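You operate a simulated robot arm through the tools that you are given. There is no shell and no other tool. Be economical: measure what you need, move in short steps, check, and stop when the job is done.

The job below is to be done with a simulated two-armed robot. You get a single attempt, and the scene is never put back.

Task
Run the washer on DRY, then put the blue rack from it on the grey mat.
Fine: START once, wait for DONE, knob to OFF before the door opens; push the basket back in and leave the door open.
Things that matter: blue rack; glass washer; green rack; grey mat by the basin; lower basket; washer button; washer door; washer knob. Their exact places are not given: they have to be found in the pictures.

The check looks at the end state, three seconds after you hand in, the way a careful person would. Anything else that was tipped, shoved, dropped, spilled or broken makes it a failure.

Robot
Two 7-joint arms with two-finger parallel grippers on one trunk, on a base that drives. Base frame: it is fixed to the floor where the robot stands at the start and does not move with it; the origin is under the middle of the robot, x ahead of it, y to its left, z up. Units: mm, rad, N and s.
The left shoulder is at the start at [50, 161, 1198], the right one opposite. With the tool pointing down near the work surface each hand reaches from about 240 to 680 mm from the robot's upright axis, wherever it stands, measured 20 degrees to its own side. Places, roughly: glass washer [800, 0, 1200]; grey mat by the basin [1600, -1200, 900]; lower basket [800, 100, 900]; washer button [600, -100, 1300]; washer door [600, -100, 1100]; washer knob [500, 0, 1300]. Payload 3.43 kg a hand.
Tool frame (each hand has its own): the origin (TCP) lies between the finger pads and is the grasp point; the fingertips stand 30 mm ahead of it; z points along the fingers, y is the line along which they close. The gripper opens to 94 mm. The fingers are 28 mm wide and 10 mm thick; the gripper's body (50 by 96 mm) begins 55 mm behind the TCP.
Orientation is told as [roll, pitch, yaw] about the base's x, y, z axes, in that order, counted from this pose: with the fingers straight down and closing along the base's y, the tool's x points along the base's -x, its y along +y and its z along -z.

Tools
- The arms move only by the tool arm_command. It takes "left_rows", "right_rows" or both (then of equal length, played together; a hand with none holds still); each is text: rows parted by semicolons, each of 7 numbers parted by spaces: the shift along the base's x, y, z in mm, then the turn, a rotation vector about the base's x, y, z in rad, then the opening, from 0 (shut) to 1 (fully open). In form: x y z ax ay az gripper; .... A call has 1 to 8 rows; each row shifts and turns the commanded pose from where the row before left it. Each row takes 0.2 s and may step no farther than 50 mm and 0.15 rad from the row before; otherwise, or with a gripper value out of range, the whole call is refused. A pose out of reach is approached as far as the arm can. The call stops where the force on the tool passes 40 N (or 10 N more than at its start, if that is more) or the arm is blocked; 0.2 s more then pass. The fingers move at their own pace (about 45 mm/s each) and stop on an object; they squeeze with about 28 N. The grip force told is the motor's: it shows also when the fingers shut on nothing. Time passes only in rows, and 0.2 s behind the last, so rows that do not move let the fingers close. It gives the time, the measured TCP pose, the force on the tool (base axes), the opening and the grip force at its end, in the units of the frame above (readings bear some noise), with the torque about the TCP (base axes, N m) and any sound that the robot's microphone picked up.
- Cameras (640 x 400 px; columns grow to the right, rows downward): "scene" is now at [107, -33.9, 1297.7]; the picture's right is [-0.46, -0.89, 0.00], its down [-0.71, 0.36, -0.61] and it looks along [0.54, -0.28, -0.79] (base axes); focal length 214 px, centre (320, 200). "left" rides on the left gripper at [76, -14, -102] in its tool frame; the picture's right is [0.18, 0.98, 0.00], its down [-0.75, 0.14, -0.64] and it looks along [-0.63, 0.12, 0.77] (tool axes); focal length 243 px, centre (320, 200). "right" rides on the right gripper at [76, 14, -102] in its tool frame; the picture's right is [-0.18, 0.98, 0.00], its down [-0.75, -0.14, -0.64] and it looks along [-0.63, -0.12, 0.77] (tool axes); focal length 243 px, centre (320, 200).
- camera(camera): a new picture of that camera. No time passes.
- lift_body(by): slides the trunk up (or, below 0, down) by that many mm; the arms and the scene camera ride with it, the base frame stays. It gives what a move gives, with no picture.
- steer(legs): drives the robot by 1 to 6 legs, each [ahead, left, turn to the left] in mm, mm and rad, along the robot's own axes; the way and the turn of a leg run together, so that a leg with both is an arc; at most 1500 mm and 3.142 rad a leg. The arms and the cameras ride along, it lands a little off, and it stops where it bumps. It gives what a move gives.
- pan_tilt(pan, tilt): turns the head with the scene camera to pan (to the left, within 1.396 rad either way) and tilt (down, from -0.506 to 1.204), counted from straight ahead of the robot. It gives what a move gives.
- pixel_to_xyz(camera, pixels): for up to 12 pixels [column, row] of the newest picture of that camera ("zoom" is the newest enlarged one), the place [x, y, z] in the base frame of the surface seen there, good to about 3 mm. No time passes.
- enlarge(camera, box): a new picture of the part [left, top, right, bottom] of that camera's present view, enlarged. No time passes.
- sign_off(): hands the job in; it is judged then, once.

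Go step by step. Measure first, check grasps and placings, and put right what went wrong. The budget is 80 turns and 70 pictures, counting those below and the enlarged ones. Unless the task says otherwise, let go and move clear before handing in, and close with one line.

The tools are called after ">>>" as a command line: name --argument value ..., lists and objects as JSON in quotes. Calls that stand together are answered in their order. arm_command: Moves the arms, as the interface text tells. Its arguments: {"type":"object","properties":{"left_rows":{"type":"string"},"right_rows":{"type":"string"}},"required":[]} The other tools are called the same way: lift_body (by) slides the trunk up or down; steer (legs) drives the base; pan_tilt (pan, tilt) turns the head that bears the scene camera; camera (camera) takes a picture; pixel_to_xyz (camera, pixels) gives the place of the surface under pixels of a picture; enlarge (camera, box) takes an enlarged picture of a part of a camera's view; sign_off () hands the job in.

At the start:

```text
clock: 0.0
left_ee_pos: [347.4, -1.1, 1151.0]
left_ee_rot: [-0.002, -0.002, 0.003]
left_ft_force: [0.4, 0.2, 0.0]
left_moment: [0.0, 0.04, -0.01]
left_width: 93.7
left_gripper_force: 0.1
right_ee_pos: [447.8, -350.1, 1000.0]
right_ee_rot: [0.0, 0.0, 0.0]
right_ft_force: [0.5, 0.0, 0.1]
right_moment: [0.0, 0.02, 0.0]
right_width: 94.0
right_gripper_force: 0.1
trunk travel left (down, up): [-225.0, 42.0]
robot x, y, heading: [-0.1, 1.9, 0.002]
head pan, tilt: [-0.473, 0.916]
```

scene: 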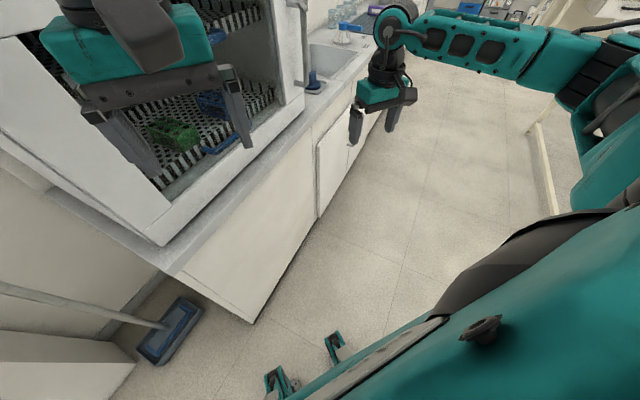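
right: 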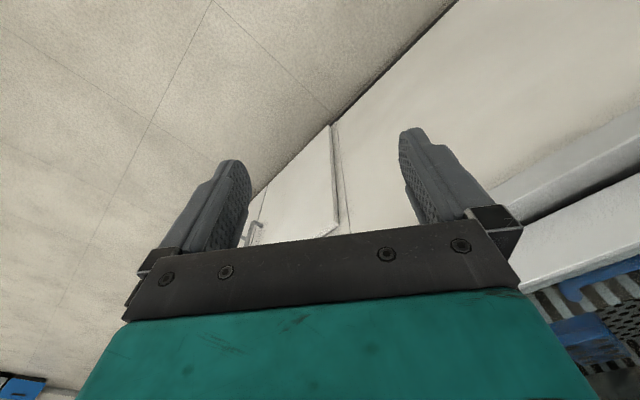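
left: 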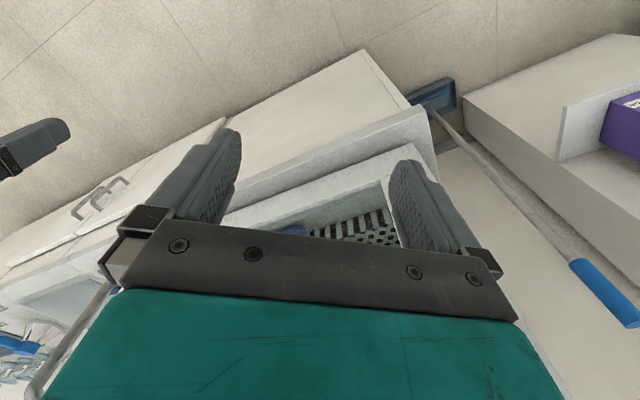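

The scene picture shows the washer ahead-left with a glass front; the left hand blocks the view. I turn the head toward the washer and look.

>>> pan_tilt --pan 0.0 --tilt 0.3

>>> camera --camera "scene"

```text
clock: 1.0
left_ee_pos: [346.6, 0.1, 1149.2]
left_ee_rot: [-0.002, 0.001, 0.0]
left_ft_force: [0.3, 0.1, -0.9]
left_moment: [-0.02, 0.01, -0.02]
left_width: 94.0
left_gripper_force: 0.0
right_ee_pos: [446.7, -349.8, 1000.0]
right_ee_rot: [0.0, -0.001, 0.0]
right_ft_force: [-0.3, 0.3, -0.6]
right_moment: [0.03, -0.03, 0.02]
right_width: 94.0
right_gripper_force: 0.0
trunk travel left (down, up): [-225.0, 42.0]
robot x, y, heading: [2.1, 1.0, 0.003]
head pan, tilt: [0.0, 0.3]
```

```text
66 pictures are left
```

scene: 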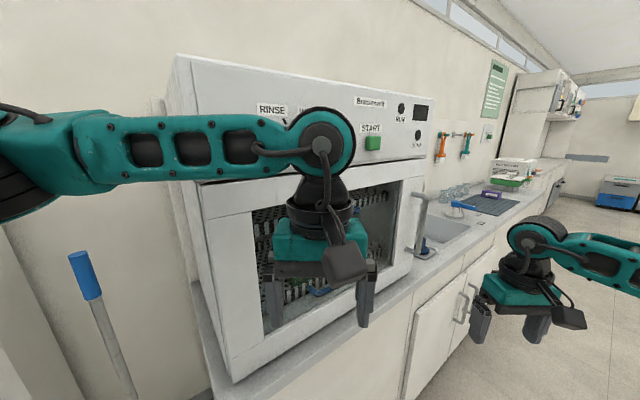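

The washer front is angled to me; START is at (373,143), the lamps are at right, and the left arm hides the knob. I measure and back the base off for a free view.

>>> pixel_to_xyz --camera "scene" --pixels '[[373, 143], [402, 107], [418, 133], [272, 109], [235, 377], [410, 270], [210, 220], [422, 185], [418, 215], [480, 205], [180, 65], [430, 82]]'

>>> arm_command --left_rows "0 40 -30 0 0 0 1; 0 40 -30 0 0 0 1; -20 40 -30 0 0 0 1; -20 40 -30 0 0 0 1;-20 40 -30 0 0 0 1;0 40 0 0 0 0 1"

>>> camera --camera "scene"

```text
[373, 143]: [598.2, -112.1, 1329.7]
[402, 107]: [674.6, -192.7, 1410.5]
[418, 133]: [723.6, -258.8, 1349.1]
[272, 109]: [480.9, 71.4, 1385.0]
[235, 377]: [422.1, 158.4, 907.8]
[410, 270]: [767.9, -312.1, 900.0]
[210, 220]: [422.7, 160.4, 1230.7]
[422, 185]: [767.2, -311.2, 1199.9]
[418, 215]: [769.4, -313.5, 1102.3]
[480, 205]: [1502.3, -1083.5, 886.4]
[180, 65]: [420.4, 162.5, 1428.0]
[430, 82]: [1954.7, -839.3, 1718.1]
```

```text
refused: row 3 steps farther than a row can; nothing moved
```

```text
65 pictures are left
```

scene: 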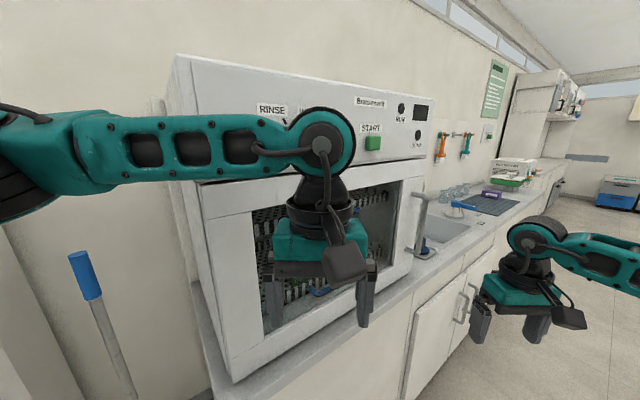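

The washer front runs from (422,159) to (768,-312), so its outward normal is about (-0.81,-0.59). One row was too long, so I move the left hand clear in smaller rows.

>>> arm_command --left_rows "-10 35 -30 0 0 0 1; -10 35 -30 0 0 0 1; -10 35 -30 0 0 0 1; -10 35 -30 0 0 0 1;-10 35 -30 0 0 0 1;-10 35 -30 0 0 0 1;0 40 0 0 0 0 1"

>>> camera --camera "scene"

>>> enlarge --camera "scene" --box '[380, 70, 580, 270]'

```text
clock: 2.6
left_ee_pos: [286.0, 249.5, 969.2]
left_ee_rot: [-0.002, -0.003, -0.002]
left_ft_force: [0.6, -0.2, 0.1]
left_moment: [-0.03, -0.03, 0.01]
left_width: 94.1
left_gripper_force: 0.1
right_ee_pos: [446.0, -350.4, 1000.8]
right_ee_rot: [0.002, 0.001, 0.002]
right_ft_force: [0.3, 0.3, 0.6]
right_moment: [-0.01, 0.0, 0.01]
right_width: 94.0
right_gripper_force: 0.1
trunk travel left (down, up): [-225.0, 42.0]
robot x, y, heading: [0.8, -0.9, 0.001]
head pan, tilt: [0.0, 0.3]
```

```text
64 pictures are left
```

scene: 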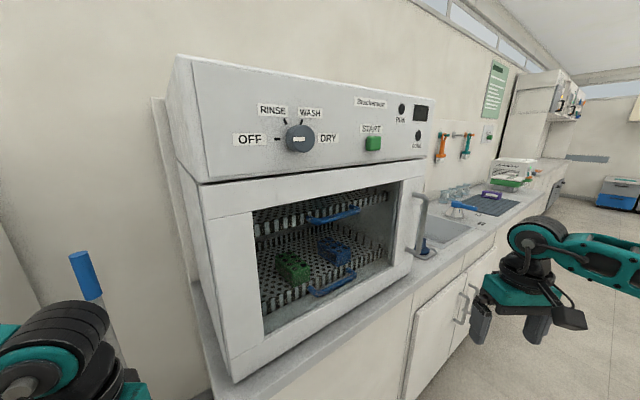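

```text
2.00 times, centred on (480, 170) of scene
```

zoom: 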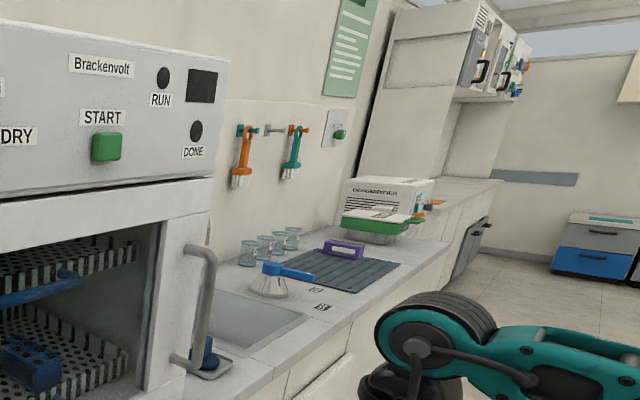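

The knob is at (299,139) with OFF/RINSE/WASH/DRY around it; the door handle is a vertical bar at the right edge, so the hinge is at the left. I enlarge the panel and measure.

>>> enlarge --camera "scene" --box '[230, 90, 440, 220]'

>>> pixel_to_xyz --camera "scene" --pixels '[[299, 139], [290, 139], [308, 139], [275, 139], [324, 139], [373, 143], [418, 200], [424, 245], [420, 195], [334, 285], [295, 268], [336, 252]]'

```text
3.05 times, centred on (335, 155) of scene
```

zoom: 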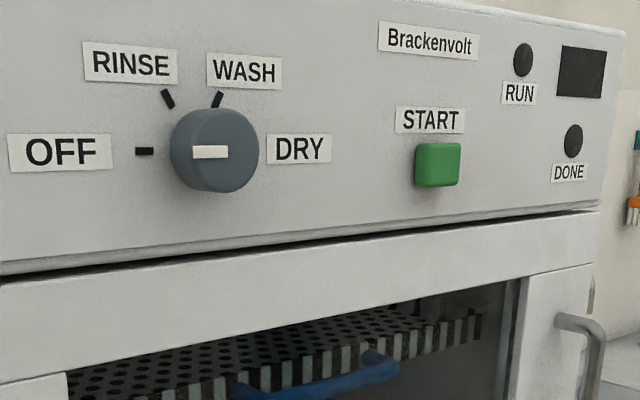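

```text
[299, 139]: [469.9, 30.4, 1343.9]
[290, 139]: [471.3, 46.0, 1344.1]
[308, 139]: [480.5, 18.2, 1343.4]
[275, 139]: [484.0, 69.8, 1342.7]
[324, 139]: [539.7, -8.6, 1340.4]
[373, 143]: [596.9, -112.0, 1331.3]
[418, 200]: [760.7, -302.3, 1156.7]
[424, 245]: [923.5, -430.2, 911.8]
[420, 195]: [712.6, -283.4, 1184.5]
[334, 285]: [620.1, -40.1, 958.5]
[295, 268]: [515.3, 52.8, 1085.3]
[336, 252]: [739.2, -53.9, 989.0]
```

Knob [470,30,1344] (37 mm proud), button [597,-112,1331]. I drive to stand square to the washer, about 620 mm off, and look again.

>>> steer --legs '[[70, -410, 0], [0, 0, 0.634]]'

>>> pan_tilt --pan 0.1 --tilt 0.2

>>> camera --camera "scene"

>>> enlarge --camera "scene" --box '[200, 80, 420, 220]'

```text
clock: 8.5
left_ee_pos: [154.7, -45.3, 969.7]
left_ee_rot: [-0.001, 0.002, 0.629]
left_ft_force: [0.4, 0.1, 0.0]
left_moment: [0.0, 0.02, -0.01]
left_width: 93.9
left_gripper_force: 0.1
right_ee_pos: [635.0, -435.5, 999.4]
right_ee_rot: [0.0, 0.001, 0.624]
right_ft_force: [0.6, 0.2, 0.3]
right_moment: [0.02, 0.0, 0.01]
right_width: 94.0
right_gripper_force: 0.1
trunk travel left (down, up): [-225.0, 42.0]
robot x, y, heading: [72.5, -411.0, 0.623]
head pan, tilt: [0.0, 0.3]
```

```text
clock: 9.2
left_ee_pos: [154.9, -44.9, 968.8]
left_ee_rot: [-0.002, 0.0, 0.628]
left_ft_force: [-0.3, 0.4, 0.0]
left_moment: [0.0, 0.0, 0.02]
left_width: 94.0
left_gripper_force: 0.1
right_ee_pos: [635.8, -435.7, 999.3]
right_ee_rot: [0.001, 0.001, 0.625]
right_ft_force: [-0.2, 0.5, 0.3]
right_moment: [-0.02, 0.02, -0.07]
right_width: 93.9
right_gripper_force: 0.0
trunk travel left (down, up): [-225.0, 42.0]
robot x, y, heading: [71.0, -415.9, 0.628]
head pan, tilt: [0.099, 0.201]
```

```text
61 pictures are left
```

scene: 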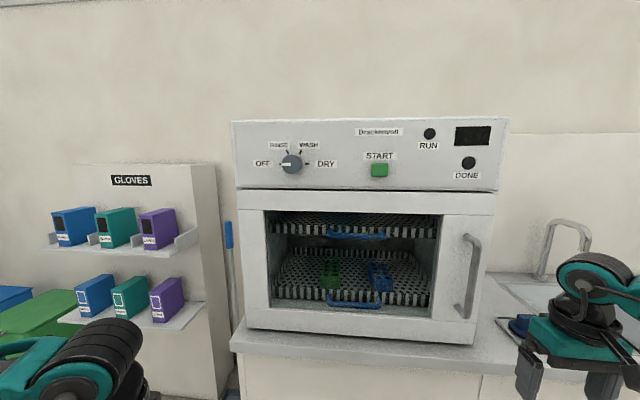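

```text
2.86 times, centred on (310, 150) of scene
```

zoom: 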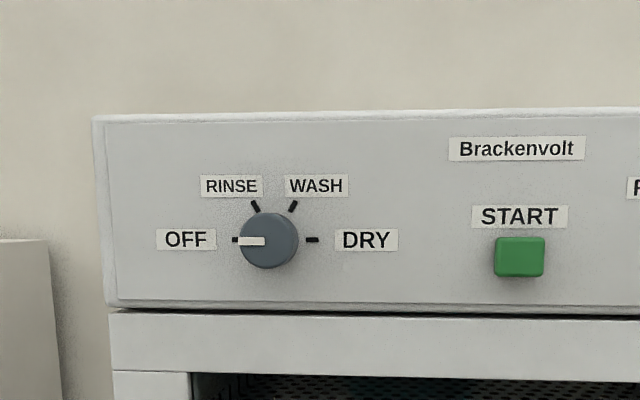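

The pointer points left at OFF; DRY is 180° clockwise. I measure knob, button, handle, racks and basket grip.

>>> pixel_to_xyz --camera "zoom" --pixels '[[268, 240], [242, 252], [292, 250], [268, 216], [268, 264], [519, 257], [312, 240], [200, 290]]'

>>> pixel_to_xyz --camera "scene" --pixels '[[475, 275], [467, 238], [463, 310], [495, 250], [240, 250], [330, 268], [382, 272], [355, 303], [355, 237], [330, 303], [382, 303], [490, 200]]'

```text
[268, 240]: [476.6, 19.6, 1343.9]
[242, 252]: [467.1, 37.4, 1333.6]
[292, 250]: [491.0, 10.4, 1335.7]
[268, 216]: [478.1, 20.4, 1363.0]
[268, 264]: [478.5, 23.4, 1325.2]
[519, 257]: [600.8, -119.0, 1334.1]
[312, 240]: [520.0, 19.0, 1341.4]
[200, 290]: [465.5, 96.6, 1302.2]
```

```text
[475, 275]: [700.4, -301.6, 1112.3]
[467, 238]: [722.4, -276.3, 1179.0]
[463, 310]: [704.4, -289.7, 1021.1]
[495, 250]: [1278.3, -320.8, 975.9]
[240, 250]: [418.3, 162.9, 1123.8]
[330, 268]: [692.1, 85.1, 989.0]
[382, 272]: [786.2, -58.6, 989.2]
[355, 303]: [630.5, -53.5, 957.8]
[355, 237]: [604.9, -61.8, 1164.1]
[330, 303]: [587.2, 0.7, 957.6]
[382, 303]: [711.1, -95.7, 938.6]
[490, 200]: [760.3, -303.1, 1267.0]
```

Knob axis is about (478.5, 23, 1344), face 35 mm proud, 40 mm wide. I pitch the left hand forward while raising it to a stand-off.

>>> arm_command --left_rows "10 0 34 0.0845 -0.1151 0 1;10 0 34 0.0845 -0.1151 0 1;22 0.5 34 0.0845 -0.1151 0 1;22 0.5 34 0.0845 -0.1151 0 1;22 0.5 34 0.0845 -0.1151 0 1;22 0.5 34 0.0845 -0.1151 0 1;22 0.5 34 0.0845 -0.1151 0 1;22 0.5 34 0.0845 -0.1151 0 1"

>>> arm_command --left_rows "28 1 34 0.0845 -0.1151 0 1;28 1 34 0.0845 -0.1151 0 1;28 1 34 0.0845 -0.1151 0 1;0 0 0 -0.1151 -0.0845 0 1;0 0 0 -0.1151 -0.0845 0 1;0 0 0 -0.1151 -0.0845 0 1;0 0 0 -0.1151 -0.0845 0 1;0 0 0 -0.1151 -0.0845 0 1"

>>> arm_command --left_rows "0 0 0 -0.1151 -0.0845 0 1;0 0 0 -0.1151 -0.0845 0 1;0 0 0 -0.1151 -0.0845 0 1;0 0 0 -0.1151 -0.0845 0 1;0 0 0 -0.1151 -0.0845 0 1;0 0 0 -0.1151 -0.0845 0 1"

>>> camera --camera "scene"

```text
clock: 11.0
left_ee_pos: [324.8, -27.3, 1242.5]
left_ee_rot: [0.013, -1.143, 0.621]
left_ft_force: [-0.5, 0.2, -0.7]
left_moment: [-0.01, 0.0, -0.01]
left_width: 94.3
left_gripper_force: 0.1
left hand out of reach, approached as far as the arm can: row 1, 2
right_ee_pos: [636.7, -436.4, 1000.1]
right_ee_rot: [0.0, -0.002, 0.624]
right_ft_force: [-1.2, -0.4, 0.9]
right_moment: [-0.02, -0.03, -0.01]
right_width: 94.1
right_gripper_force: 0.1
trunk travel left (down, up): [-225.0, 42.0]
robot x, y, heading: [71.0, -414.1, 0.631]
head pan, tilt: [0.099, 0.201]
```

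```text
clock: 12.8
left_ee_pos: [408.8, -24.2, 1344.5]
left_ee_rot: [-1.571, -0.86, 2.205]
left_ft_force: [0.2, 0.9, 0.2]
left_moment: [0.02, 0.02, -0.01]
left_width: 93.9
left_gripper_force: 0.1
right_ee_pos: [636.9, -436.8, 1000.2]
right_ee_rot: [-0.002, 0.0, 0.622]
right_ft_force: [0.8, 0.3, -1.1]
right_moment: [-0.02, 0.01, 0.02]
right_width: 94.2
right_gripper_force: 0.0
trunk travel left (down, up): [-225.0, 42.0]
robot x, y, heading: [70.4, -411.5, 0.628]
head pan, tilt: [0.099, 0.201]
```

```text
clock: 14.2
left_ee_pos: [409.6, -24.1, 1344.9]
left_ee_rot: [-1.571, -0.003, 2.204]
left_ft_force: [0.0, 0.4, -0.5]
left_moment: [0.01, 0.01, 0.04]
left_width: 94.0
left_gripper_force: 0.0
right_ee_pos: [636.1, -436.8, 999.2]
right_ee_rot: [-0.001, -0.001, 0.626]
right_ft_force: [-0.6, -0.6, -0.7]
right_moment: [0.03, -0.01, 0.0]
right_width: 94.1
right_gripper_force: 0.0
trunk travel left (down, up): [-225.0, 42.0]
robot x, y, heading: [70.4, -414.2, 0.627]
head pan, tilt: [0.099, 0.201]
```

```text
59 pictures are left
```

scene: 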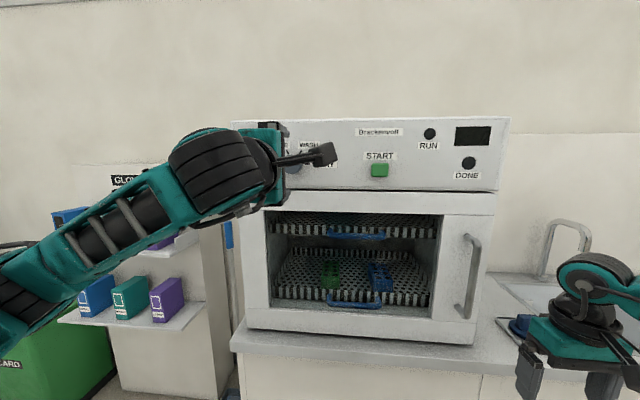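

The left hand now points at the knob from (410,-24,1345), closing vertically. I check with the left camera.

>>> camera --camera "left"

```text
58 pictures are left
```

left: 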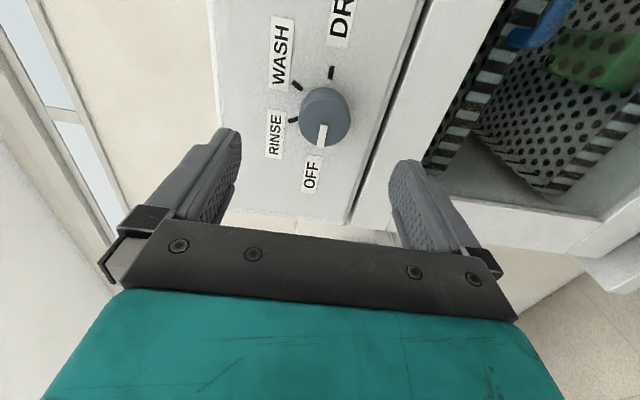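

>>> pixel_to_xyz --camera "left" --pixels '[[324, 110], [304, 120], [345, 120], [326, 92], [322, 138], [330, 72]]'

>>> arm_command --left_rows "33 22.6 -1 0 0 0 1;33 22.6 0 0 0 0 1;0 0 0 0 0 0 0;0 0 0 0 0 0 0;0 0 0 0 0 0 0;0 0 0 0 0 0 0"

>>> camera --camera "left"

```text
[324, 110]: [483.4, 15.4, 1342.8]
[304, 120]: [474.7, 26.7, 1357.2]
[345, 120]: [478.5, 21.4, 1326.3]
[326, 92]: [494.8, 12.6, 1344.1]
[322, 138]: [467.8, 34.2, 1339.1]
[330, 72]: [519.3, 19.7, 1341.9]
```

```text
clock: 15.6
left_ee_pos: [475.4, 19.8, 1341.3]
left_ee_rot: [-1.567, -0.007, 2.202]
left_ft_force: [-3.9, -2.6, -10.3]
left_moment: [0.17, -0.26, 0.18]
left_width: 41.8
left_gripper_force: 33.0
right_ee_pos: [637.8, -435.7, 999.6]
right_ee_rot: [0.001, 0.001, 0.624]
right_ft_force: [-0.2, 0.4, 0.3]
right_moment: [-0.01, 0.04, 0.02]
right_width: 94.0
right_gripper_force: 0.1
trunk travel left (down, up): [-225.0, 42.0]
robot x, y, heading: [69.6, -411.4, 0.623]
head pan, tilt: [0.099, 0.201]
```

```text
57 pictures are left
```

left: 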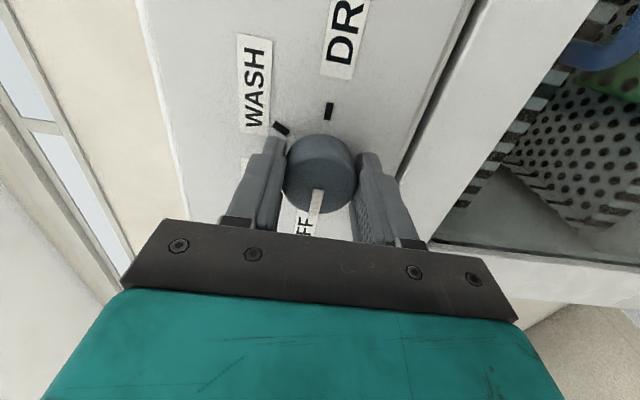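

The knob is gripped (41.8 mm, pads astride). I turn it clockwise 180° in three calls of 60°.

>>> arm_command --left_rows "0 0 0 0.1206 0.0886 0 0;0 0 0 0.1206 0.0886 0 0;0 0 0 0.1206 0.0886 0 0;0 0 0 0.1206 0.0886 0 0;0 0 0 0.1206 0.0886 0 0;0 0 0 0.1206 0.0886 0 0;0 0 0 0.1206 0.0886 0 0"

>>> camera --camera "left"

```text
clock: 17.2
left_ee_pos: [474.9, 22.0, 1341.2]
left_ee_rot: [-1.552, -1.057, 2.186]
left_ft_force: [-15.9, -7.4, -28.3]
left_moment: [0.35, -0.59, -0.12]
left_width: 42.1
left_gripper_force: 45.5
right_ee_pos: [635.2, -435.2, 1001.0]
right_ee_rot: [-0.002, -0.001, 0.626]
right_ft_force: [0.2, 0.1, -0.4]
right_moment: [0.0, 0.01, 0.0]
right_width: 94.1
right_gripper_force: 0.0
trunk travel left (down, up): [-225.0, 42.0]
robot x, y, heading: [68.2, -414.8, 0.629]
head pan, tilt: [0.099, 0.201]
```

```text
56 pictures are left
```

left: 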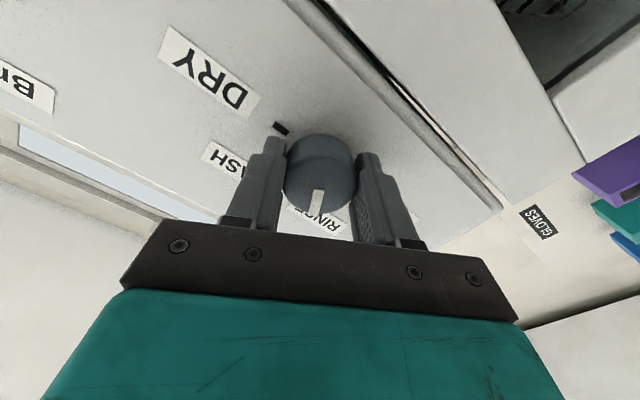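

The knob followed to RINSE; the down-force of 28 N says I am a few mm high. I correct by 3 mm and continue turning.

>>> arm_command --left_rows "-1 -1 -3 0.1206 0.0886 0 0;0 0 0 0.1206 0.0886 0 0;0 0 0 0.1206 0.0886 0 0;0 0 0 0.1206 0.0886 0 0;0 0 0 0.1206 0.0886 0 0;0 0 0 0.1206 0.0886 0 0;0 0 0 0.1206 0.0886 0 0"

>>> arm_command --left_rows "0 0 0 0.1206 0.0886 0 0;0 0 0 0.1206 0.0886 0 0;0 0 0 0.1206 0.0886 0 0;0 0 0 0.1206 0.0886 0 0;0 0 0 0.1206 0.0886 0 0;0 0 0 0.1206 0.0886 0 0;0 0 0 0.1206 0.0886 0 0"

>>> camera --camera "left"

```text
clock: 18.8
left_ee_pos: [474.5, 22.9, 1341.0]
left_ee_rot: [1.568, -1.038, -0.93]
left_ft_force: [-3.9, 10.7, -10.0]
left_moment: [0.33, -0.47, -0.73]
left_width: 41.8
left_gripper_force: 45.4
right_ee_pos: [635.9, -434.4, 999.9]
right_ee_rot: [-0.002, 0.003, 0.623]
right_ft_force: [-0.4, -0.7, 0.0]
right_moment: [0.01, 0.0, -0.01]
right_width: 94.1
right_gripper_force: 0.0
trunk travel left (down, up): [-225.0, 42.0]
robot x, y, heading: [67.2, -417.1, 0.633]
head pan, tilt: [0.099, 0.201]
```

```text
clock: 20.4
left_ee_pos: [473.7, 24.6, 1342.2]
left_ee_rot: [1.574, 0.006, -0.931]
left_ft_force: [3.2, 18.2, 9.9]
left_moment: [-0.7, 0.09, 0.22]
left_width: 41.7
left_gripper_force: 45.3
right_ee_pos: [635.8, -433.9, 1000.3]
right_ee_rot: [-0.001, 0.002, 0.626]
right_ft_force: [0.5, 0.0, -0.3]
right_moment: [0.01, 0.01, 0.0]
right_width: 94.0
right_gripper_force: 0.1
trunk travel left (down, up): [-225.0, 42.0]
robot x, y, heading: [66.8, -414.6, 0.624]
head pan, tilt: [0.099, 0.201]
```

```text
55 pictures are left
```

left: 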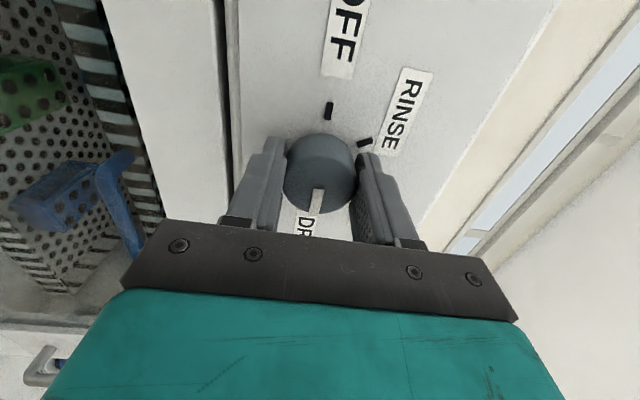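

The pointer is at DRY. I release, back the left hand off 90 mm, and verify with the scene camera while pitching the right hand forward.

>>> arm_command --left_rows "0 0 0 0 0 0 1;0 0 0 0 0 0 1;0 0 0 0 0 0 1;0 0 0 0 0 0 1;-24 -18 0 0 0 0 1;-24 -18 0 0 0 0 1;-24 -18 0 0 0 0 1"

>>> arm_command --right_rows "-10 24 30 0.0845 -0.1151 0 0;-10 24 30 0.0845 -0.1151 0 0;-10 24 30 0.0845 -0.1151 0 0;-10 24 30 0.0845 -0.1151 0 0;-10 24 30 0.0845 -0.1151 0 0;-10 24 30 0.0845 -0.1151 0 0;-10 24 30 0.0845 -0.1151 0 0;-10 24 30 0.0845 -0.1151 0 0"

>>> arm_command --right_rows "-9 24 31 0.0845 -0.1151 0 0;-9 24 31 0.0845 -0.1151 0 0;-9 24 31 0.0845 -0.1151 0 0;0 0 0 0 0 0 0;0 0 0 0 0 0 0"

>>> camera --camera "scene"

>>> camera --camera "right"

```text
clock: 22.0
left_ee_pos: [401.7, -34.6, 1342.0]
left_ee_rot: [1.569, 0.009, -0.936]
left_ft_force: [-0.1, -0.5, 0.6]
left_moment: [-0.01, 0.04, 0.0]
left_width: 94.1
left_gripper_force: 0.1
right_ee_pos: [635.5, -436.3, 1001.1]
right_ee_rot: [0.0, 0.0, 0.625]
right_ft_force: [0.5, 0.0, 0.2]
right_moment: [0.01, 0.04, -0.04]
right_width: 93.7
right_gripper_force: 0.0
trunk travel left (down, up): [-225.0, 42.0]
robot x, y, heading: [68.2, -412.5, 0.625]
head pan, tilt: [0.099, 0.201]
```

```text
clock: 23.8
left_ee_pos: [401.4, -33.5, 1340.4]
left_ee_rot: [1.571, 0.01, -0.936]
left_ft_force: [-0.2, -0.5, -0.5]
left_moment: [0.0, -0.01, -0.01]
left_width: 94.2
left_gripper_force: 0.1
right_ee_pos: [555.0, -243.8, 1240.0]
right_ee_rot: [0.017, -1.144, 0.614]
right_ft_force: [-0.5, 0.2, -0.2]
right_moment: [-0.01, 0.02, -0.02]
right_width: 0.0
right_gripper_force: 28.0
trunk travel left (down, up): [-225.0, 42.0]
robot x, y, heading: [67.5, -415.0, 0.628]
head pan, tilt: [0.099, 0.201]
```

```text
clock: 25.0
left_ee_pos: [401.1, -34.3, 1340.9]
left_ee_rot: [1.568, 0.007, -0.934]
left_ft_force: [0.6, -1.1, 0.0]
left_moment: [-0.03, -0.01, -0.01]
left_width: 94.1
left_gripper_force: 0.0
right_ee_pos: [527.1, -170.2, 1333.4]
right_ee_rot: [1.58, -1.563, -0.946]
right_ft_force: [-0.8, -0.4, 0.1]
right_moment: [0.01, 0.02, 0.01]
right_width: 0.0
right_gripper_force: 28.0
trunk travel left (down, up): [-225.0, 42.0]
robot x, y, heading: [69.3, -414.1, 0.631]
head pan, tilt: [0.099, 0.201]
```

```text
54 pictures are left
```

scene: 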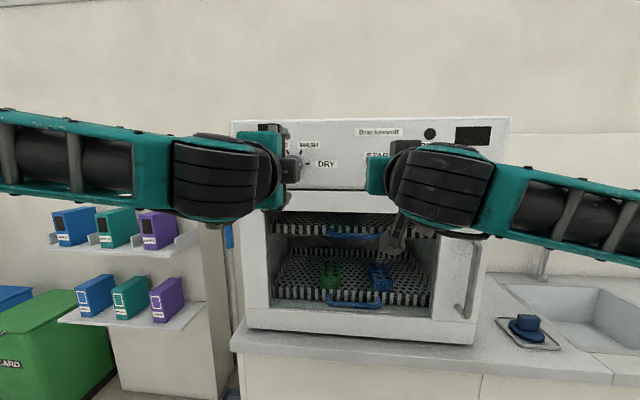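

```text
53 pictures are left
```

right: 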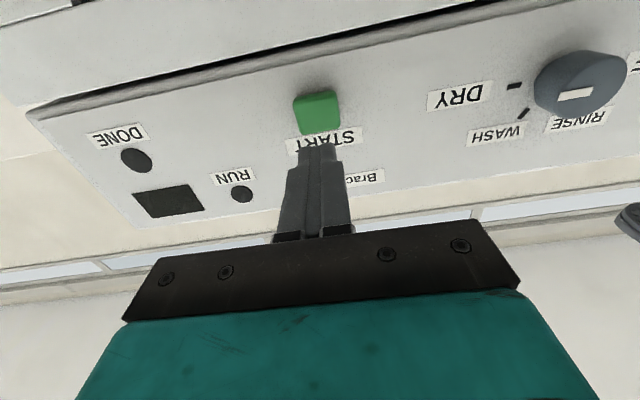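

The closed right fingers are before START at (317,112), and the knob line points toward DRY. I measure the button from this camera.

>>> pixel_to_xyz --camera "right" --pixels '[[317, 112], [300, 105], [335, 103], [318, 98], [320, 128], [556, 98], [592, 92]]'

```text
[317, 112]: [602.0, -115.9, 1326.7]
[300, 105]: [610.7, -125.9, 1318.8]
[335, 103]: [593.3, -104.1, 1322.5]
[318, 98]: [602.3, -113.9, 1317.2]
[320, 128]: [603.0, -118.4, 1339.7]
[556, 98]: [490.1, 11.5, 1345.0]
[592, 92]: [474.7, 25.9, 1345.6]
```

Button centre (602,-115.5,1329), 62 mm ahead of the tips. I press forward smoothly in one stroke.

>>> arm_command --right_rows "20 15 -4 0 0 0 0;20 15 0 0 0 0 0;8 6 0 0 0 0 0;4 3 0 0 0 0 0;3 2 0 0 0 0 0;0 0 0 0 0 0 0"

>>> camera --camera "right"

```text
clock: 26.4
left_ee_pos: [401.7, -35.0, 1341.4]
left_ee_rot: [1.571, 0.009, -0.935]
left_ft_force: [-0.1, 1.1, -0.8]
left_moment: [0.02, -0.01, -0.01]
left_width: 93.9
left_gripper_force: 0.1
right_ee_pos: [582.9, -131.6, 1329.9]
right_ee_rot: [1.487, -1.564, -0.853]
right_ft_force: [-4.2, -5.6, -2.8]
right_moment: [-0.04, 0.03, -0.1]
right_width: 0.0
right_gripper_force: 28.0
trunk travel left (down, up): [-225.0, 42.0]
robot x, y, heading: [68.9, -414.4, 0.628]
head pan, tilt: [0.099, 0.201]
heard: click
```

```text
52 pictures are left
```

right: 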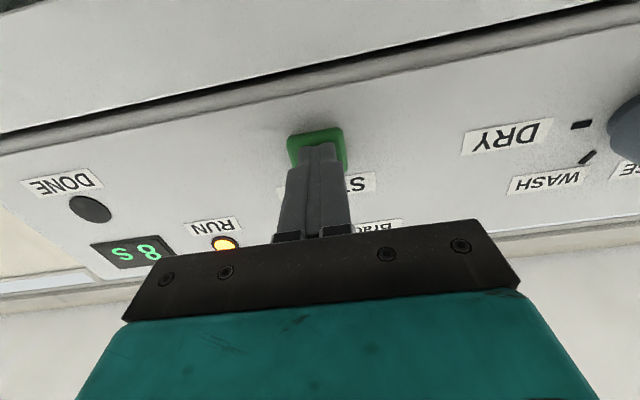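

A click; RUN is lit and the display shows 8 s. I retract the right hand and wait for DONE.

>>> arm_command --right_rows "-20 -15 0 0 0 0 0;-24 -18 0 0 0 0 0;-24 -18 0 0 0 0 0;0 0 0 0 0 0 0;0 0 0 0 0 0 0;0 0 0 0 0 0 0;0 0 0 0 0 0 0;0 0 0 0 0 0 0"

>>> arm_command --right_rows "0 0 0 0 0 0 1;0 0 0 0 0 0 1;0 0 0 0 0 0 1;0 0 0 0 0 0 1;0 0 0 0 0 0 1;0 0 0 0 0 0 1;0 0 0 0 0 0 1;0 0 0 0 0 0 1"

>>> arm_command --right_rows "0 0 0 0 0 0 1;0 0 0 0 0 0 1;0 0 0 0 0 0 1;0 0 0 0 0 0 1;0 0 0 0 0 0 1;0 0 0 0 0 0 1;0 0 0 0 0 0 1;0 0 0 0 0 0 1"

>>> arm_command --right_rows "0 0 0 0 0 0 1;0 0 0 0 0 0 1;0 0 0 0 0 0 1;0 0 0 0 0 0 1;0 0 0 0 0 0 1;0 0 0 0 0 0 1;0 0 0 0 0 0 1;0 0 0 0 0 0 1"

>>> arm_command --right_rows "0 0 0 0 0 0 1;0 0 0 0 0 0 1;0 0 0 0 0 0 1;0 0 0 0 0 0 1;0 0 0 0 0 0 1;0 0 0 0 0 0 1;0 0 0 0 0 0 1;0 0 0 0 0 0 1"

>>> camera --camera "right"

```text
clock: 28.2
left_ee_pos: [402.6, -34.8, 1340.7]
left_ee_rot: [1.569, 0.007, -0.935]
left_ft_force: [-1.2, 0.4, 0.4]
left_moment: [0.0, 0.0, 0.03]
left_width: 93.9
left_gripper_force: 0.1
right_ee_pos: [515.6, -182.1, 1329.3]
right_ee_rot: [1.446, -1.563, -0.813]
right_ft_force: [0.2, 0.2, -0.5]
right_moment: [-0.01, 0.02, 0.01]
right_width: 0.1
right_gripper_force: 27.6
trunk travel left (down, up): [-225.0, 42.0]
robot x, y, heading: [68.8, -417.8, 0.623]
head pan, tilt: [0.099, 0.201]
```

```text
clock: 30.0
left_ee_pos: [401.7, -34.7, 1339.9]
left_ee_rot: [1.57, 0.009, -0.934]
left_ft_force: [-0.5, 0.4, 0.2]
left_moment: [-0.02, 0.0, 0.0]
left_width: 94.0
left_gripper_force: 0.1
right_ee_pos: [517.7, -182.0, 1330.5]
right_ee_rot: [1.448, -1.562, -0.814]
right_ft_force: [-0.1, 0.2, 0.1]
right_moment: [-0.02, 0.04, -0.01]
right_width: 94.0
right_gripper_force: 0.0
trunk travel left (down, up): [-225.0, 42.0]
robot x, y, heading: [70.2, -419.4, 0.623]
head pan, tilt: [0.099, 0.201]
```

```text
clock: 31.8
left_ee_pos: [401.7, -33.4, 1340.7]
left_ee_rot: [1.569, 0.01, -0.934]
left_ft_force: [0.7, 0.4, 0.5]
left_moment: [0.03, 0.0, 0.01]
left_width: 94.1
left_gripper_force: 0.0
right_ee_pos: [517.7, -181.8, 1329.7]
right_ee_rot: [1.448, -1.561, -0.814]
right_ft_force: [-0.2, -0.2, 0.3]
right_moment: [0.02, -0.01, -0.01]
right_width: 94.1
right_gripper_force: 0.1
trunk travel left (down, up): [-225.0, 42.0]
robot x, y, heading: [67.6, -415.4, 0.625]
head pan, tilt: [0.099, 0.201]
```

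```text
clock: 33.6
left_ee_pos: [401.5, -34.6, 1340.8]
left_ee_rot: [1.569, 0.009, -0.936]
left_ft_force: [-0.1, -1.4, -0.2]
left_moment: [-0.01, 0.01, -0.02]
left_width: 93.7
left_gripper_force: 0.0
right_ee_pos: [516.3, -181.2, 1329.6]
right_ee_rot: [1.45, -1.561, -0.818]
right_ft_force: [-0.1, -1.3, -0.1]
right_moment: [0.0, 0.03, -0.02]
right_width: 94.2
right_gripper_force: 0.0
trunk travel left (down, up): [-225.0, 42.0]
robot x, y, heading: [68.2, -412.2, 0.627]
head pan, tilt: [0.099, 0.201]
```

```text
clock: 35.4
left_ee_pos: [400.8, -34.1, 1340.1]
left_ee_rot: [1.57, 0.007, -0.935]
left_ft_force: [-1.3, 0.1, 0.1]
left_moment: [0.01, 0.0, 0.0]
left_width: 94.0
left_gripper_force: 0.1
right_ee_pos: [517.4, -182.6, 1330.0]
right_ee_rot: [1.446, -1.561, -0.813]
right_ft_force: [-0.1, -0.1, -0.1]
right_moment: [-0.01, -0.02, 0.01]
right_width: 93.9
right_gripper_force: 0.0
trunk travel left (down, up): [-225.0, 42.0]
robot x, y, heading: [69.0, -416.4, 0.626]
head pan, tilt: [0.099, 0.201]
```

```text
51 pictures are left
```

right: 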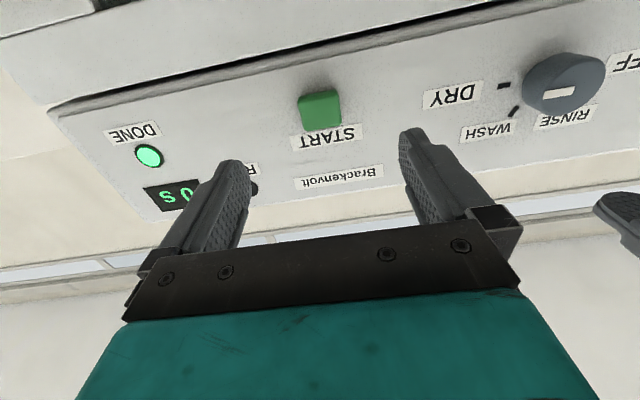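

DONE is lit. I bring the left hand back onto the knob and grip it.

>>> arm_command --left_rows "24 18 0 0 0 0 1;24 18 0 0 0 0 1;24 19 1 0 0 0 1;0 0 0 0 0 0 0;0 0 0 0 0 0 0;0 0 0 0 0 0 0;0 0 0 0 0 0 0"

>>> arm_command --left_rows "0 0 0 -0.1206 -0.0886 0 0;0 0 0 -0.1206 -0.0886 0 0;0 0 0 -0.1206 -0.0886 0 0;0 0 0 -0.1206 -0.0886 0 0;0 0 0 -0.1206 -0.0886 0 0;0 0 0 -0.1206 -0.0886 0 0;0 0 0 -0.1206 -0.0886 0 0"

>>> camera --camera "left"

```text
clock: 37.0
left_ee_pos: [474.8, 21.2, 1342.8]
left_ee_rot: [1.572, 0.008, -0.936]
left_ft_force: [2.1, 1.3, 0.7]
left_moment: [0.17, -0.25, -0.05]
left_width: 42.0
left_gripper_force: 33.4
right_ee_pos: [517.6, -182.2, 1328.8]
right_ee_rot: [1.419, -1.563, -0.785]
right_ft_force: [-0.7, 0.1, -0.3]
right_moment: [0.01, 0.05, 0.01]
right_width: 94.0
right_gripper_force: 0.0
trunk travel left (down, up): [-225.0, 42.0]
robot x, y, heading: [66.5, -413.2, 0.628]
head pan, tilt: [0.099, 0.201]
```

```text
clock: 38.6
left_ee_pos: [474.0, 20.9, 1342.8]
left_ee_rot: [1.57, -1.046, -0.937]
left_ft_force: [4.9, 5.7, 12.2]
left_moment: [-0.79, 1.07, -0.36]
left_width: 42.2
left_gripper_force: 45.0
right_ee_pos: [517.2, -181.0, 1330.3]
right_ee_rot: [1.403, -1.562, -0.769]
right_ft_force: [0.5, 0.6, 0.0]
right_moment: [0.0, 0.0, 0.02]
right_width: 94.2
right_gripper_force: 0.0
trunk travel left (down, up): [-225.0, 42.0]
robot x, y, heading: [70.7, -414.7, 0.632]
head pan, tilt: [0.099, 0.201]
```

```text
50 pictures are left
```

left: 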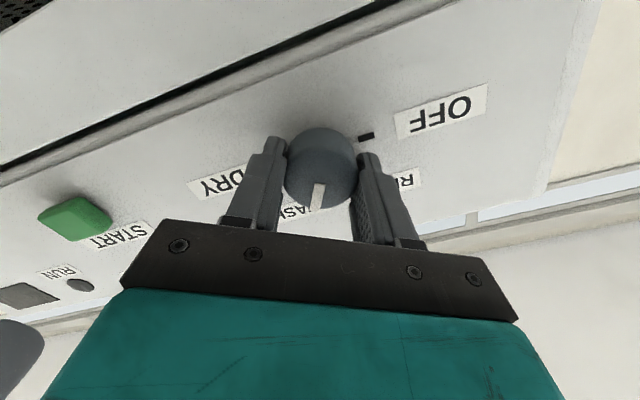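

The knob follows and points at WASH; I continue two more 60° turns to OFF.

>>> arm_command --left_rows "0 0 0 -0.1206 -0.0886 0 0;0 0 0 -0.1206 -0.0886 0 0;0 0 0 -0.1206 -0.0886 0 0;0 0 0 -0.1206 -0.0886 0 0;0 0 0 -0.1206 -0.0886 0 0;0 0 0 -0.1206 -0.0886 0 0;0 0 0 -0.1206 -0.0886 0 0"

>>> arm_command --left_rows "0 0 0 -0.1206 -0.0886 0 0;0 0 0 -0.1206 -0.0886 0 0;0 0 0 -0.1206 -0.0886 0 0;0 0 0 -0.1206 -0.0886 0 0;0 0 0 -0.1206 -0.0886 0 0;0 0 0 -0.1206 -0.0886 0 0;0 0 0 -0.1206 -0.0886 0 0"

>>> camera --camera "left"

```text
clock: 40.2
left_ee_pos: [474.1, 21.6, 1343.2]
left_ee_rot: [-1.575, -1.051, 2.209]
left_ft_force: [4.2, 12.4, 18.4]
left_moment: [-0.06, 0.1, -0.72]
left_width: 41.8
left_gripper_force: 45.5
right_ee_pos: [516.8, -180.9, 1329.9]
right_ee_rot: [1.38, -1.563, -0.747]
right_ft_force: [0.4, -0.1, 0.1]
right_moment: [-0.02, 0.01, 0.0]
right_width: 94.1
right_gripper_force: 0.1
trunk travel left (down, up): [-225.0, 42.0]
robot x, y, heading: [67.6, -412.2, 0.627]
head pan, tilt: [0.099, 0.201]
```

```text
clock: 41.8
left_ee_pos: [472.4, 23.7, 1342.0]
left_ee_rot: [-1.572, -0.003, 2.205]
left_ft_force: [1.5, 13.1, 17.1]
left_moment: [-0.11, 0.93, 0.12]
left_width: 41.8
left_gripper_force: 44.7
right_ee_pos: [516.9, -180.0, 1330.5]
right_ee_rot: [1.395, -1.564, -0.761]
right_ft_force: [0.4, 0.2, 0.6]
right_moment: [0.01, 0.03, 0.0]
right_width: 93.7
right_gripper_force: 0.1
trunk travel left (down, up): [-225.0, 42.0]
robot x, y, heading: [69.0, -415.6, 0.624]
head pan, tilt: [0.099, 0.201]
```

```text
49 pictures are left
```

left: 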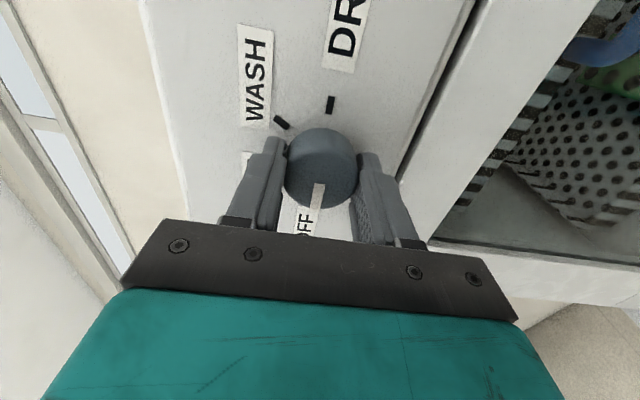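

The knob is at OFF (tick at left under the pointer). I release, back off, and start bringing the left hand back to pointing down away from the washer.

>>> arm_command --left_rows "0 0 0 0 0 0 1;0 0 0 0 0 0 1;0 0 0 0 0 0 1;0 0 0 0 0 0 1;-24 -18 0 0 0 0 1;-24 -18 0 0 0 0 1;-24 -18 0 0 0 0 1;-24 -18 0 0 0 0 1"

>>> arm_command --left_rows "-10 -7 0 0.1151 0.0845 0 1;-10 -7 0 0.1151 0.0845 0 1;-10 -7 0 0.1151 0.0845 0 1;-10 -7 0 0.1151 0.0845 0 1;-10 -7 0 0.1151 0.0845 0 1;-10 -7 0 0.1151 0.0845 0 1;-10 -7 0 0.1151 0.0845 0 1;-10 -7 0 0.1151 0.0845 0 1"

>>> arm_command --left_rows "0 0 0 0.1151 0.0845 0 1;0 0 0 0.1151 0.0845 0 1;0 0 0 0.1151 0.0845 0 1;0 0 -10 -0.0845 0.1151 0 1;0 0 -10 -0.0845 0.1151 0 1;0 0 -10 -0.0845 0.1151 0 1;0 0 -10 -0.0845 0.1151 0 1;0 0 -10 -0.0845 0.1151 0 1"

>>> arm_command --left_rows "0 0 -10 -0.0845 0.1151 0 1;0 0 -10 -0.0845 0.1151 0 1;0 0 -10 -0.0845 0.1151 0 1;0 0 -10 -0.0845 0.1151 0 1;0 0 -10 -0.0845 0.1151 0 1;0 0 -10 -0.0845 0.1151 0 1"

>>> camera --camera "scene"

```text
clock: 43.6
left_ee_pos: [378.5, -51.7, 1342.6]
left_ee_rot: [-1.573, -0.007, 2.205]
left_ft_force: [-0.8, 0.1, 0.5]
left_moment: [0.01, -0.01, -0.02]
left_width: 94.0
left_gripper_force: 0.1
right_ee_pos: [516.6, -183.5, 1329.5]
right_ee_rot: [1.499, -1.563, -0.863]
right_ft_force: [-0.8, 0.4, 0.0]
right_moment: [0.0, -0.01, 0.0]
right_width: 93.8
right_gripper_force: 0.1
trunk travel left (down, up): [-225.0, 42.0]
robot x, y, heading: [73.7, -416.4, 0.623]
head pan, tilt: [0.099, 0.201]
```

```text
clock: 45.4
left_ee_pos: [298.5, -106.2, 1343.0]
left_ee_rot: [-1.566, -1.152, 2.2]
left_ft_force: [0.7, 0.0, 0.6]
left_moment: [0.02, 0.02, 0.02]
left_width: 94.0
left_gripper_force: 0.0
right_ee_pos: [517.0, -182.6, 1330.3]
right_ee_rot: [1.478, -1.562, -0.845]
right_ft_force: [0.4, 0.4, 0.4]
right_moment: [0.01, 0.0, 0.02]
right_width: 93.8
right_gripper_force: 0.0
trunk travel left (down, up): [-225.0, 42.0]
robot x, y, heading: [65.8, -414.1, 0.627]
head pan, tilt: [0.099, 0.201]
```

```text
clock: 47.2
left_ee_pos: [297.4, -106.7, 1291.1]
left_ee_rot: [0.006, -0.853, 0.623]
left_ft_force: [-0.9, -0.5, -1.0]
left_moment: [0.0, 0.06, -0.01]
left_width: 94.2
left_gripper_force: 0.2
right_ee_pos: [517.4, -182.5, 1328.9]
right_ee_rot: [1.412, -1.563, -0.778]
right_ft_force: [0.9, 0.6, 0.9]
right_moment: [0.02, 0.02, -0.03]
right_width: 93.9
right_gripper_force: 0.0
trunk travel left (down, up): [-225.0, 42.0]
robot x, y, heading: [68.6, -412.8, 0.627]
head pan, tilt: [0.099, 0.201]
```

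```text
clock: 48.6
left_ee_pos: [298.2, -107.7, 1231.9]
left_ee_rot: [-0.001, 0.001, 0.629]
left_ft_force: [-0.4, -0.4, -0.5]
left_moment: [0.02, -0.01, -0.03]
left_width: 94.4
left_gripper_force: 0.0
right_ee_pos: [516.6, -181.5, 1329.8]
right_ee_rot: [1.414, -1.562, -0.78]
right_ft_force: [0.5, -0.2, 0.0]
right_moment: [0.03, -0.02, 0.0]
right_width: 94.1
right_gripper_force: 0.0
trunk travel left (down, up): [-225.0, 42.0]
robot x, y, heading: [65.7, -415.2, 0.626]
head pan, tilt: [0.099, 0.201]
```

```text
48 pictures are left
```

scene: 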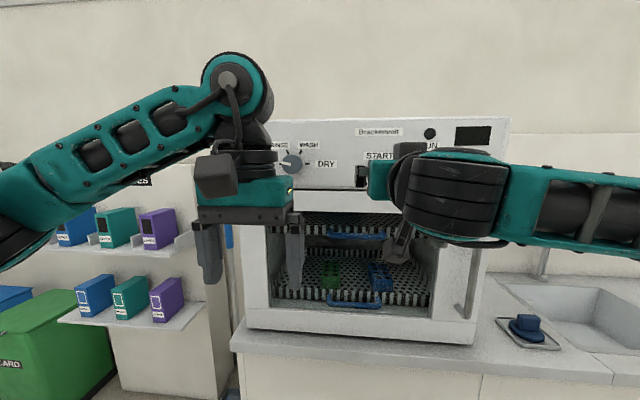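

The left hand is pointing down and clear. I drive back 30 and right 250 so the right hand can take the door handle.

>>> steer --legs '[[-30, 0, 0], [0, -250, 0.007]]'

>>> arm_command --right_rows "0 0 -40 0 0 0 1;0 0 -40 0 0 0 1;0 0 -40 0 0 0 1;0 0 -40 0 0 0 1;0 0 -40 0 0 0 1;0 0 -20 0 0 0 1;0 0 0 0 0 0 1"

>>> camera --camera "scene"

>>> camera --camera "right"

```text
clock: 51.8
left_ee_pos: [418.5, -325.7, 1231.8]
left_ee_rot: [0.0, 0.0, 0.632]
left_ft_force: [-0.3, 0.9, 0.0]
left_moment: [0.01, -0.02, -0.01]
left_width: 93.8
left_gripper_force: 0.1
right_ee_pos: [639.4, -399.1, 1329.2]
right_ee_rot: [1.457, -1.563, -0.818]
right_ft_force: [-0.8, 0.4, 0.1]
right_moment: [-0.02, -0.02, 0.0]
right_width: 93.8
right_gripper_force: 0.0
trunk travel left (down, up): [-225.0, 42.0]
robot x, y, heading: [194.8, -634.9, 0.628]
head pan, tilt: [0.099, 0.201]
```

```text
clock: 53.4
left_ee_pos: [419.3, -324.3, 1231.7]
left_ee_rot: [-0.002, -0.001, 0.632]
left_ft_force: [0.4, -0.2, 0.4]
left_moment: [0.0, 0.02, 0.0]
left_width: 94.1
left_gripper_force: 0.1
right_ee_pos: [639.7, -399.0, 1110.3]
right_ee_rot: [1.552, -1.562, -0.916]
right_ft_force: [0.4, -0.1, -0.3]
right_moment: [0.04, 0.03, 0.01]
right_width: 94.3
right_gripper_force: 0.1
trunk travel left (down, up): [-225.0, 42.0]
robot x, y, heading: [191.9, -634.0, 0.634]
head pan, tilt: [0.099, 0.201]
```

```text
47 pictures are left
```

scene: 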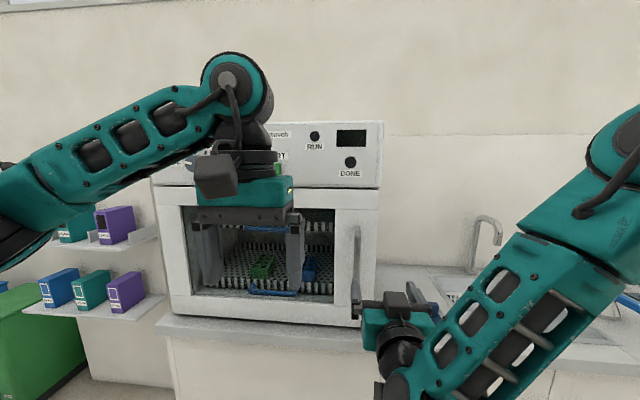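

```text
46 pictures are left
```

right: 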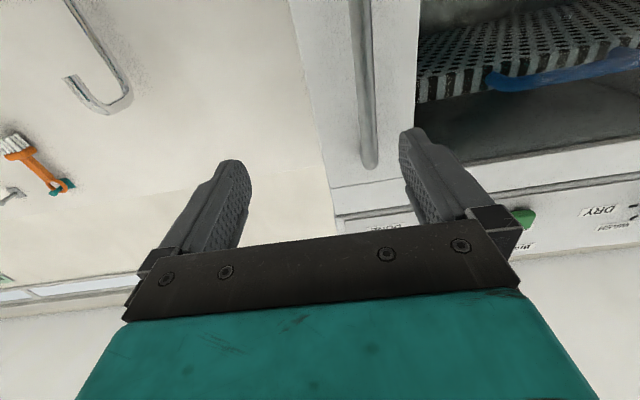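

>>> pixel_to_xyz --camera "right" --pixels '[[365, 60], [368, 110], [369, 150], [360, 100], [376, 100], [340, 100]]'

```text
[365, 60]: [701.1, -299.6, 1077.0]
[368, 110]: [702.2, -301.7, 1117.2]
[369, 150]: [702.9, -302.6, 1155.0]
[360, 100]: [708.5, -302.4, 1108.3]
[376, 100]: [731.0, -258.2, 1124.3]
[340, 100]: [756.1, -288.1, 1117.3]
```

The bar is at about (702,-301.5), s=538, d=41. I shift sideways 40 mm, advance 107 mm and grip.

>>> arm_command --right_rows "-24 32.7 0 0 0 0 1;29 21 0 0 0 0 1;29 21 0 0 0 0 1;28 21.3 0 0 0 0 1;0 0 0 0 0 0 0;0 0 0 0 0 0 0;0 0 0 0 0 0 0;0 0 0 0 0 0 0"

>>> arm_command --right_rows "0 0 0 0 0 0 0;0 0 0 0 0 0 0"

>>> camera --camera "right"

```text
clock: 55.2
left_ee_pos: [417.9, -323.4, 1231.9]
left_ee_rot: [-0.001, -0.002, 0.634]
left_ft_force: [-0.5, -0.3, 0.4]
left_moment: [0.01, -0.01, -0.04]
left_width: 94.2
left_gripper_force: 0.1
right_ee_pos: [699.3, -302.7, 1110.2]
right_ee_rot: [1.387, -1.564, -0.745]
right_ft_force: [-1.1, 3.9, 0.1]
right_moment: [-0.24, -0.1, 0.03]
right_width: 15.9
right_gripper_force: 10.6
trunk travel left (down, up): [-225.0, 42.0]
robot x, y, heading: [190.3, -634.9, 0.629]
head pan, tilt: [0.099, 0.201]
```

```text
clock: 55.8
left_ee_pos: [418.4, -325.1, 1232.0]
left_ee_rot: [-0.001, 0.001, 0.634]
left_ft_force: [0.0, 0.3, -0.7]
left_moment: [0.01, -0.03, 0.01]
left_width: 93.7
left_gripper_force: 0.1
right_ee_pos: [698.9, -302.3, 1110.0]
right_ee_rot: [1.367, -1.566, -0.726]
right_ft_force: [-4.9, 7.6, 0.1]
right_moment: [-0.61, -0.37, 0.22]
right_width: 15.9
right_gripper_force: 45.0
trunk travel left (down, up): [-225.0, 42.0]
robot x, y, heading: [194.2, -630.5, 0.635]
head pan, tilt: [0.099, 0.201]
```

```text
45 pictures are left
```

right: 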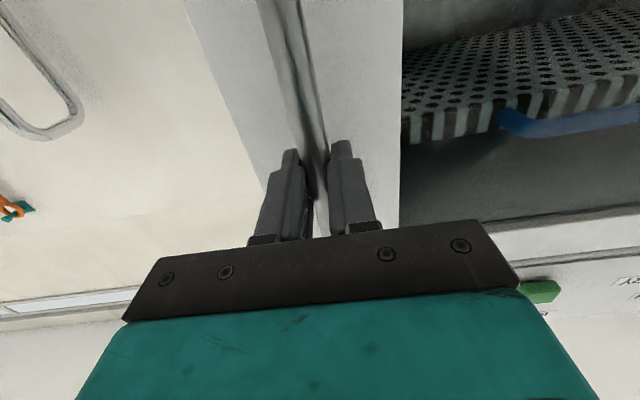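

The bar is held (15.9 mm). I move the left hand back out of the way, then pull the door along its arc in small rows.

>>> arm_command --left_rows "-30 -10 0 0 0 0 1;-30 -10 0 0 0 0 1;-30 -10 0 0 0 0 1"

>>> arm_command --right_rows "-14 -8 0 0 0 -0.03 0;-14.1 -8.1 0 0 0 -0.03 0;-14.5 -7.2 0 0 0 -0.03 0;-14.5 -7.3 0 0 0 -0.03 0;-29.9 -12.7 0 0 0 -0.06 0;-30.6 -10.8 0 0 0 -0.06 0"

>>> camera --camera "scene"

```text
clock: 56.6
left_ee_pos: [328.0, -353.3, 1232.5]
left_ee_rot: [-0.004, -0.001, 0.633]
left_ft_force: [0.2, 0.7, 0.6]
left_moment: [-0.01, 0.0, 0.02]
left_width: 94.1
left_gripper_force: 0.1
right_ee_pos: [699.0, -302.3, 1110.3]
right_ee_rot: [1.375, -1.563, -0.736]
right_ft_force: [-6.0, 11.5, 0.9]
right_moment: [-0.65, -0.34, 0.21]
right_width: 15.3
right_gripper_force: 44.9
trunk travel left (down, up): [-225.0, 42.0]
robot x, y, heading: [193.3, -630.8, 0.63]
head pan, tilt: [0.099, 0.201]
```

```text
clock: 58.0
left_ee_pos: [327.3, -352.6, 1230.7]
left_ee_rot: [-0.007, 0.001, 0.633]
left_ft_force: [-0.9, -0.2, 0.6]
left_moment: [0.0, -0.04, 0.0]
left_width: 93.9
left_gripper_force: 0.2
right_ee_pos: [579.7, -353.4, 1109.6]
right_ee_rot: [1.603, -1.563, -1.198]
right_ft_force: [-9.0, 28.0, 5.3]
right_moment: [-1.18, 0.28, 0.43]
right_width: 15.7
right_gripper_force: 44.9
trunk travel left (down, up): [-225.0, 42.0]
robot x, y, heading: [195.6, -635.9, 0.636]
head pan, tilt: [0.099, 0.201]
```

```text
44 pictures are left
```

scene: 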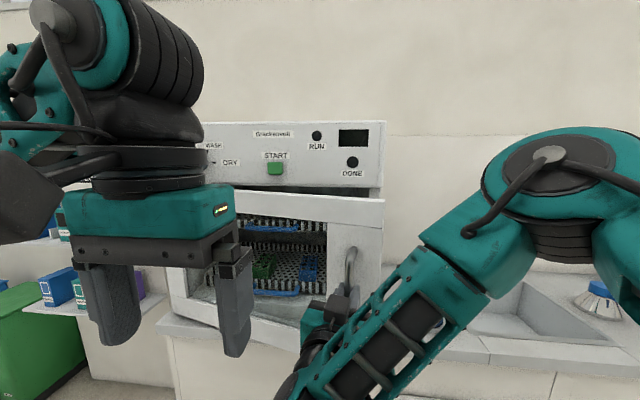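

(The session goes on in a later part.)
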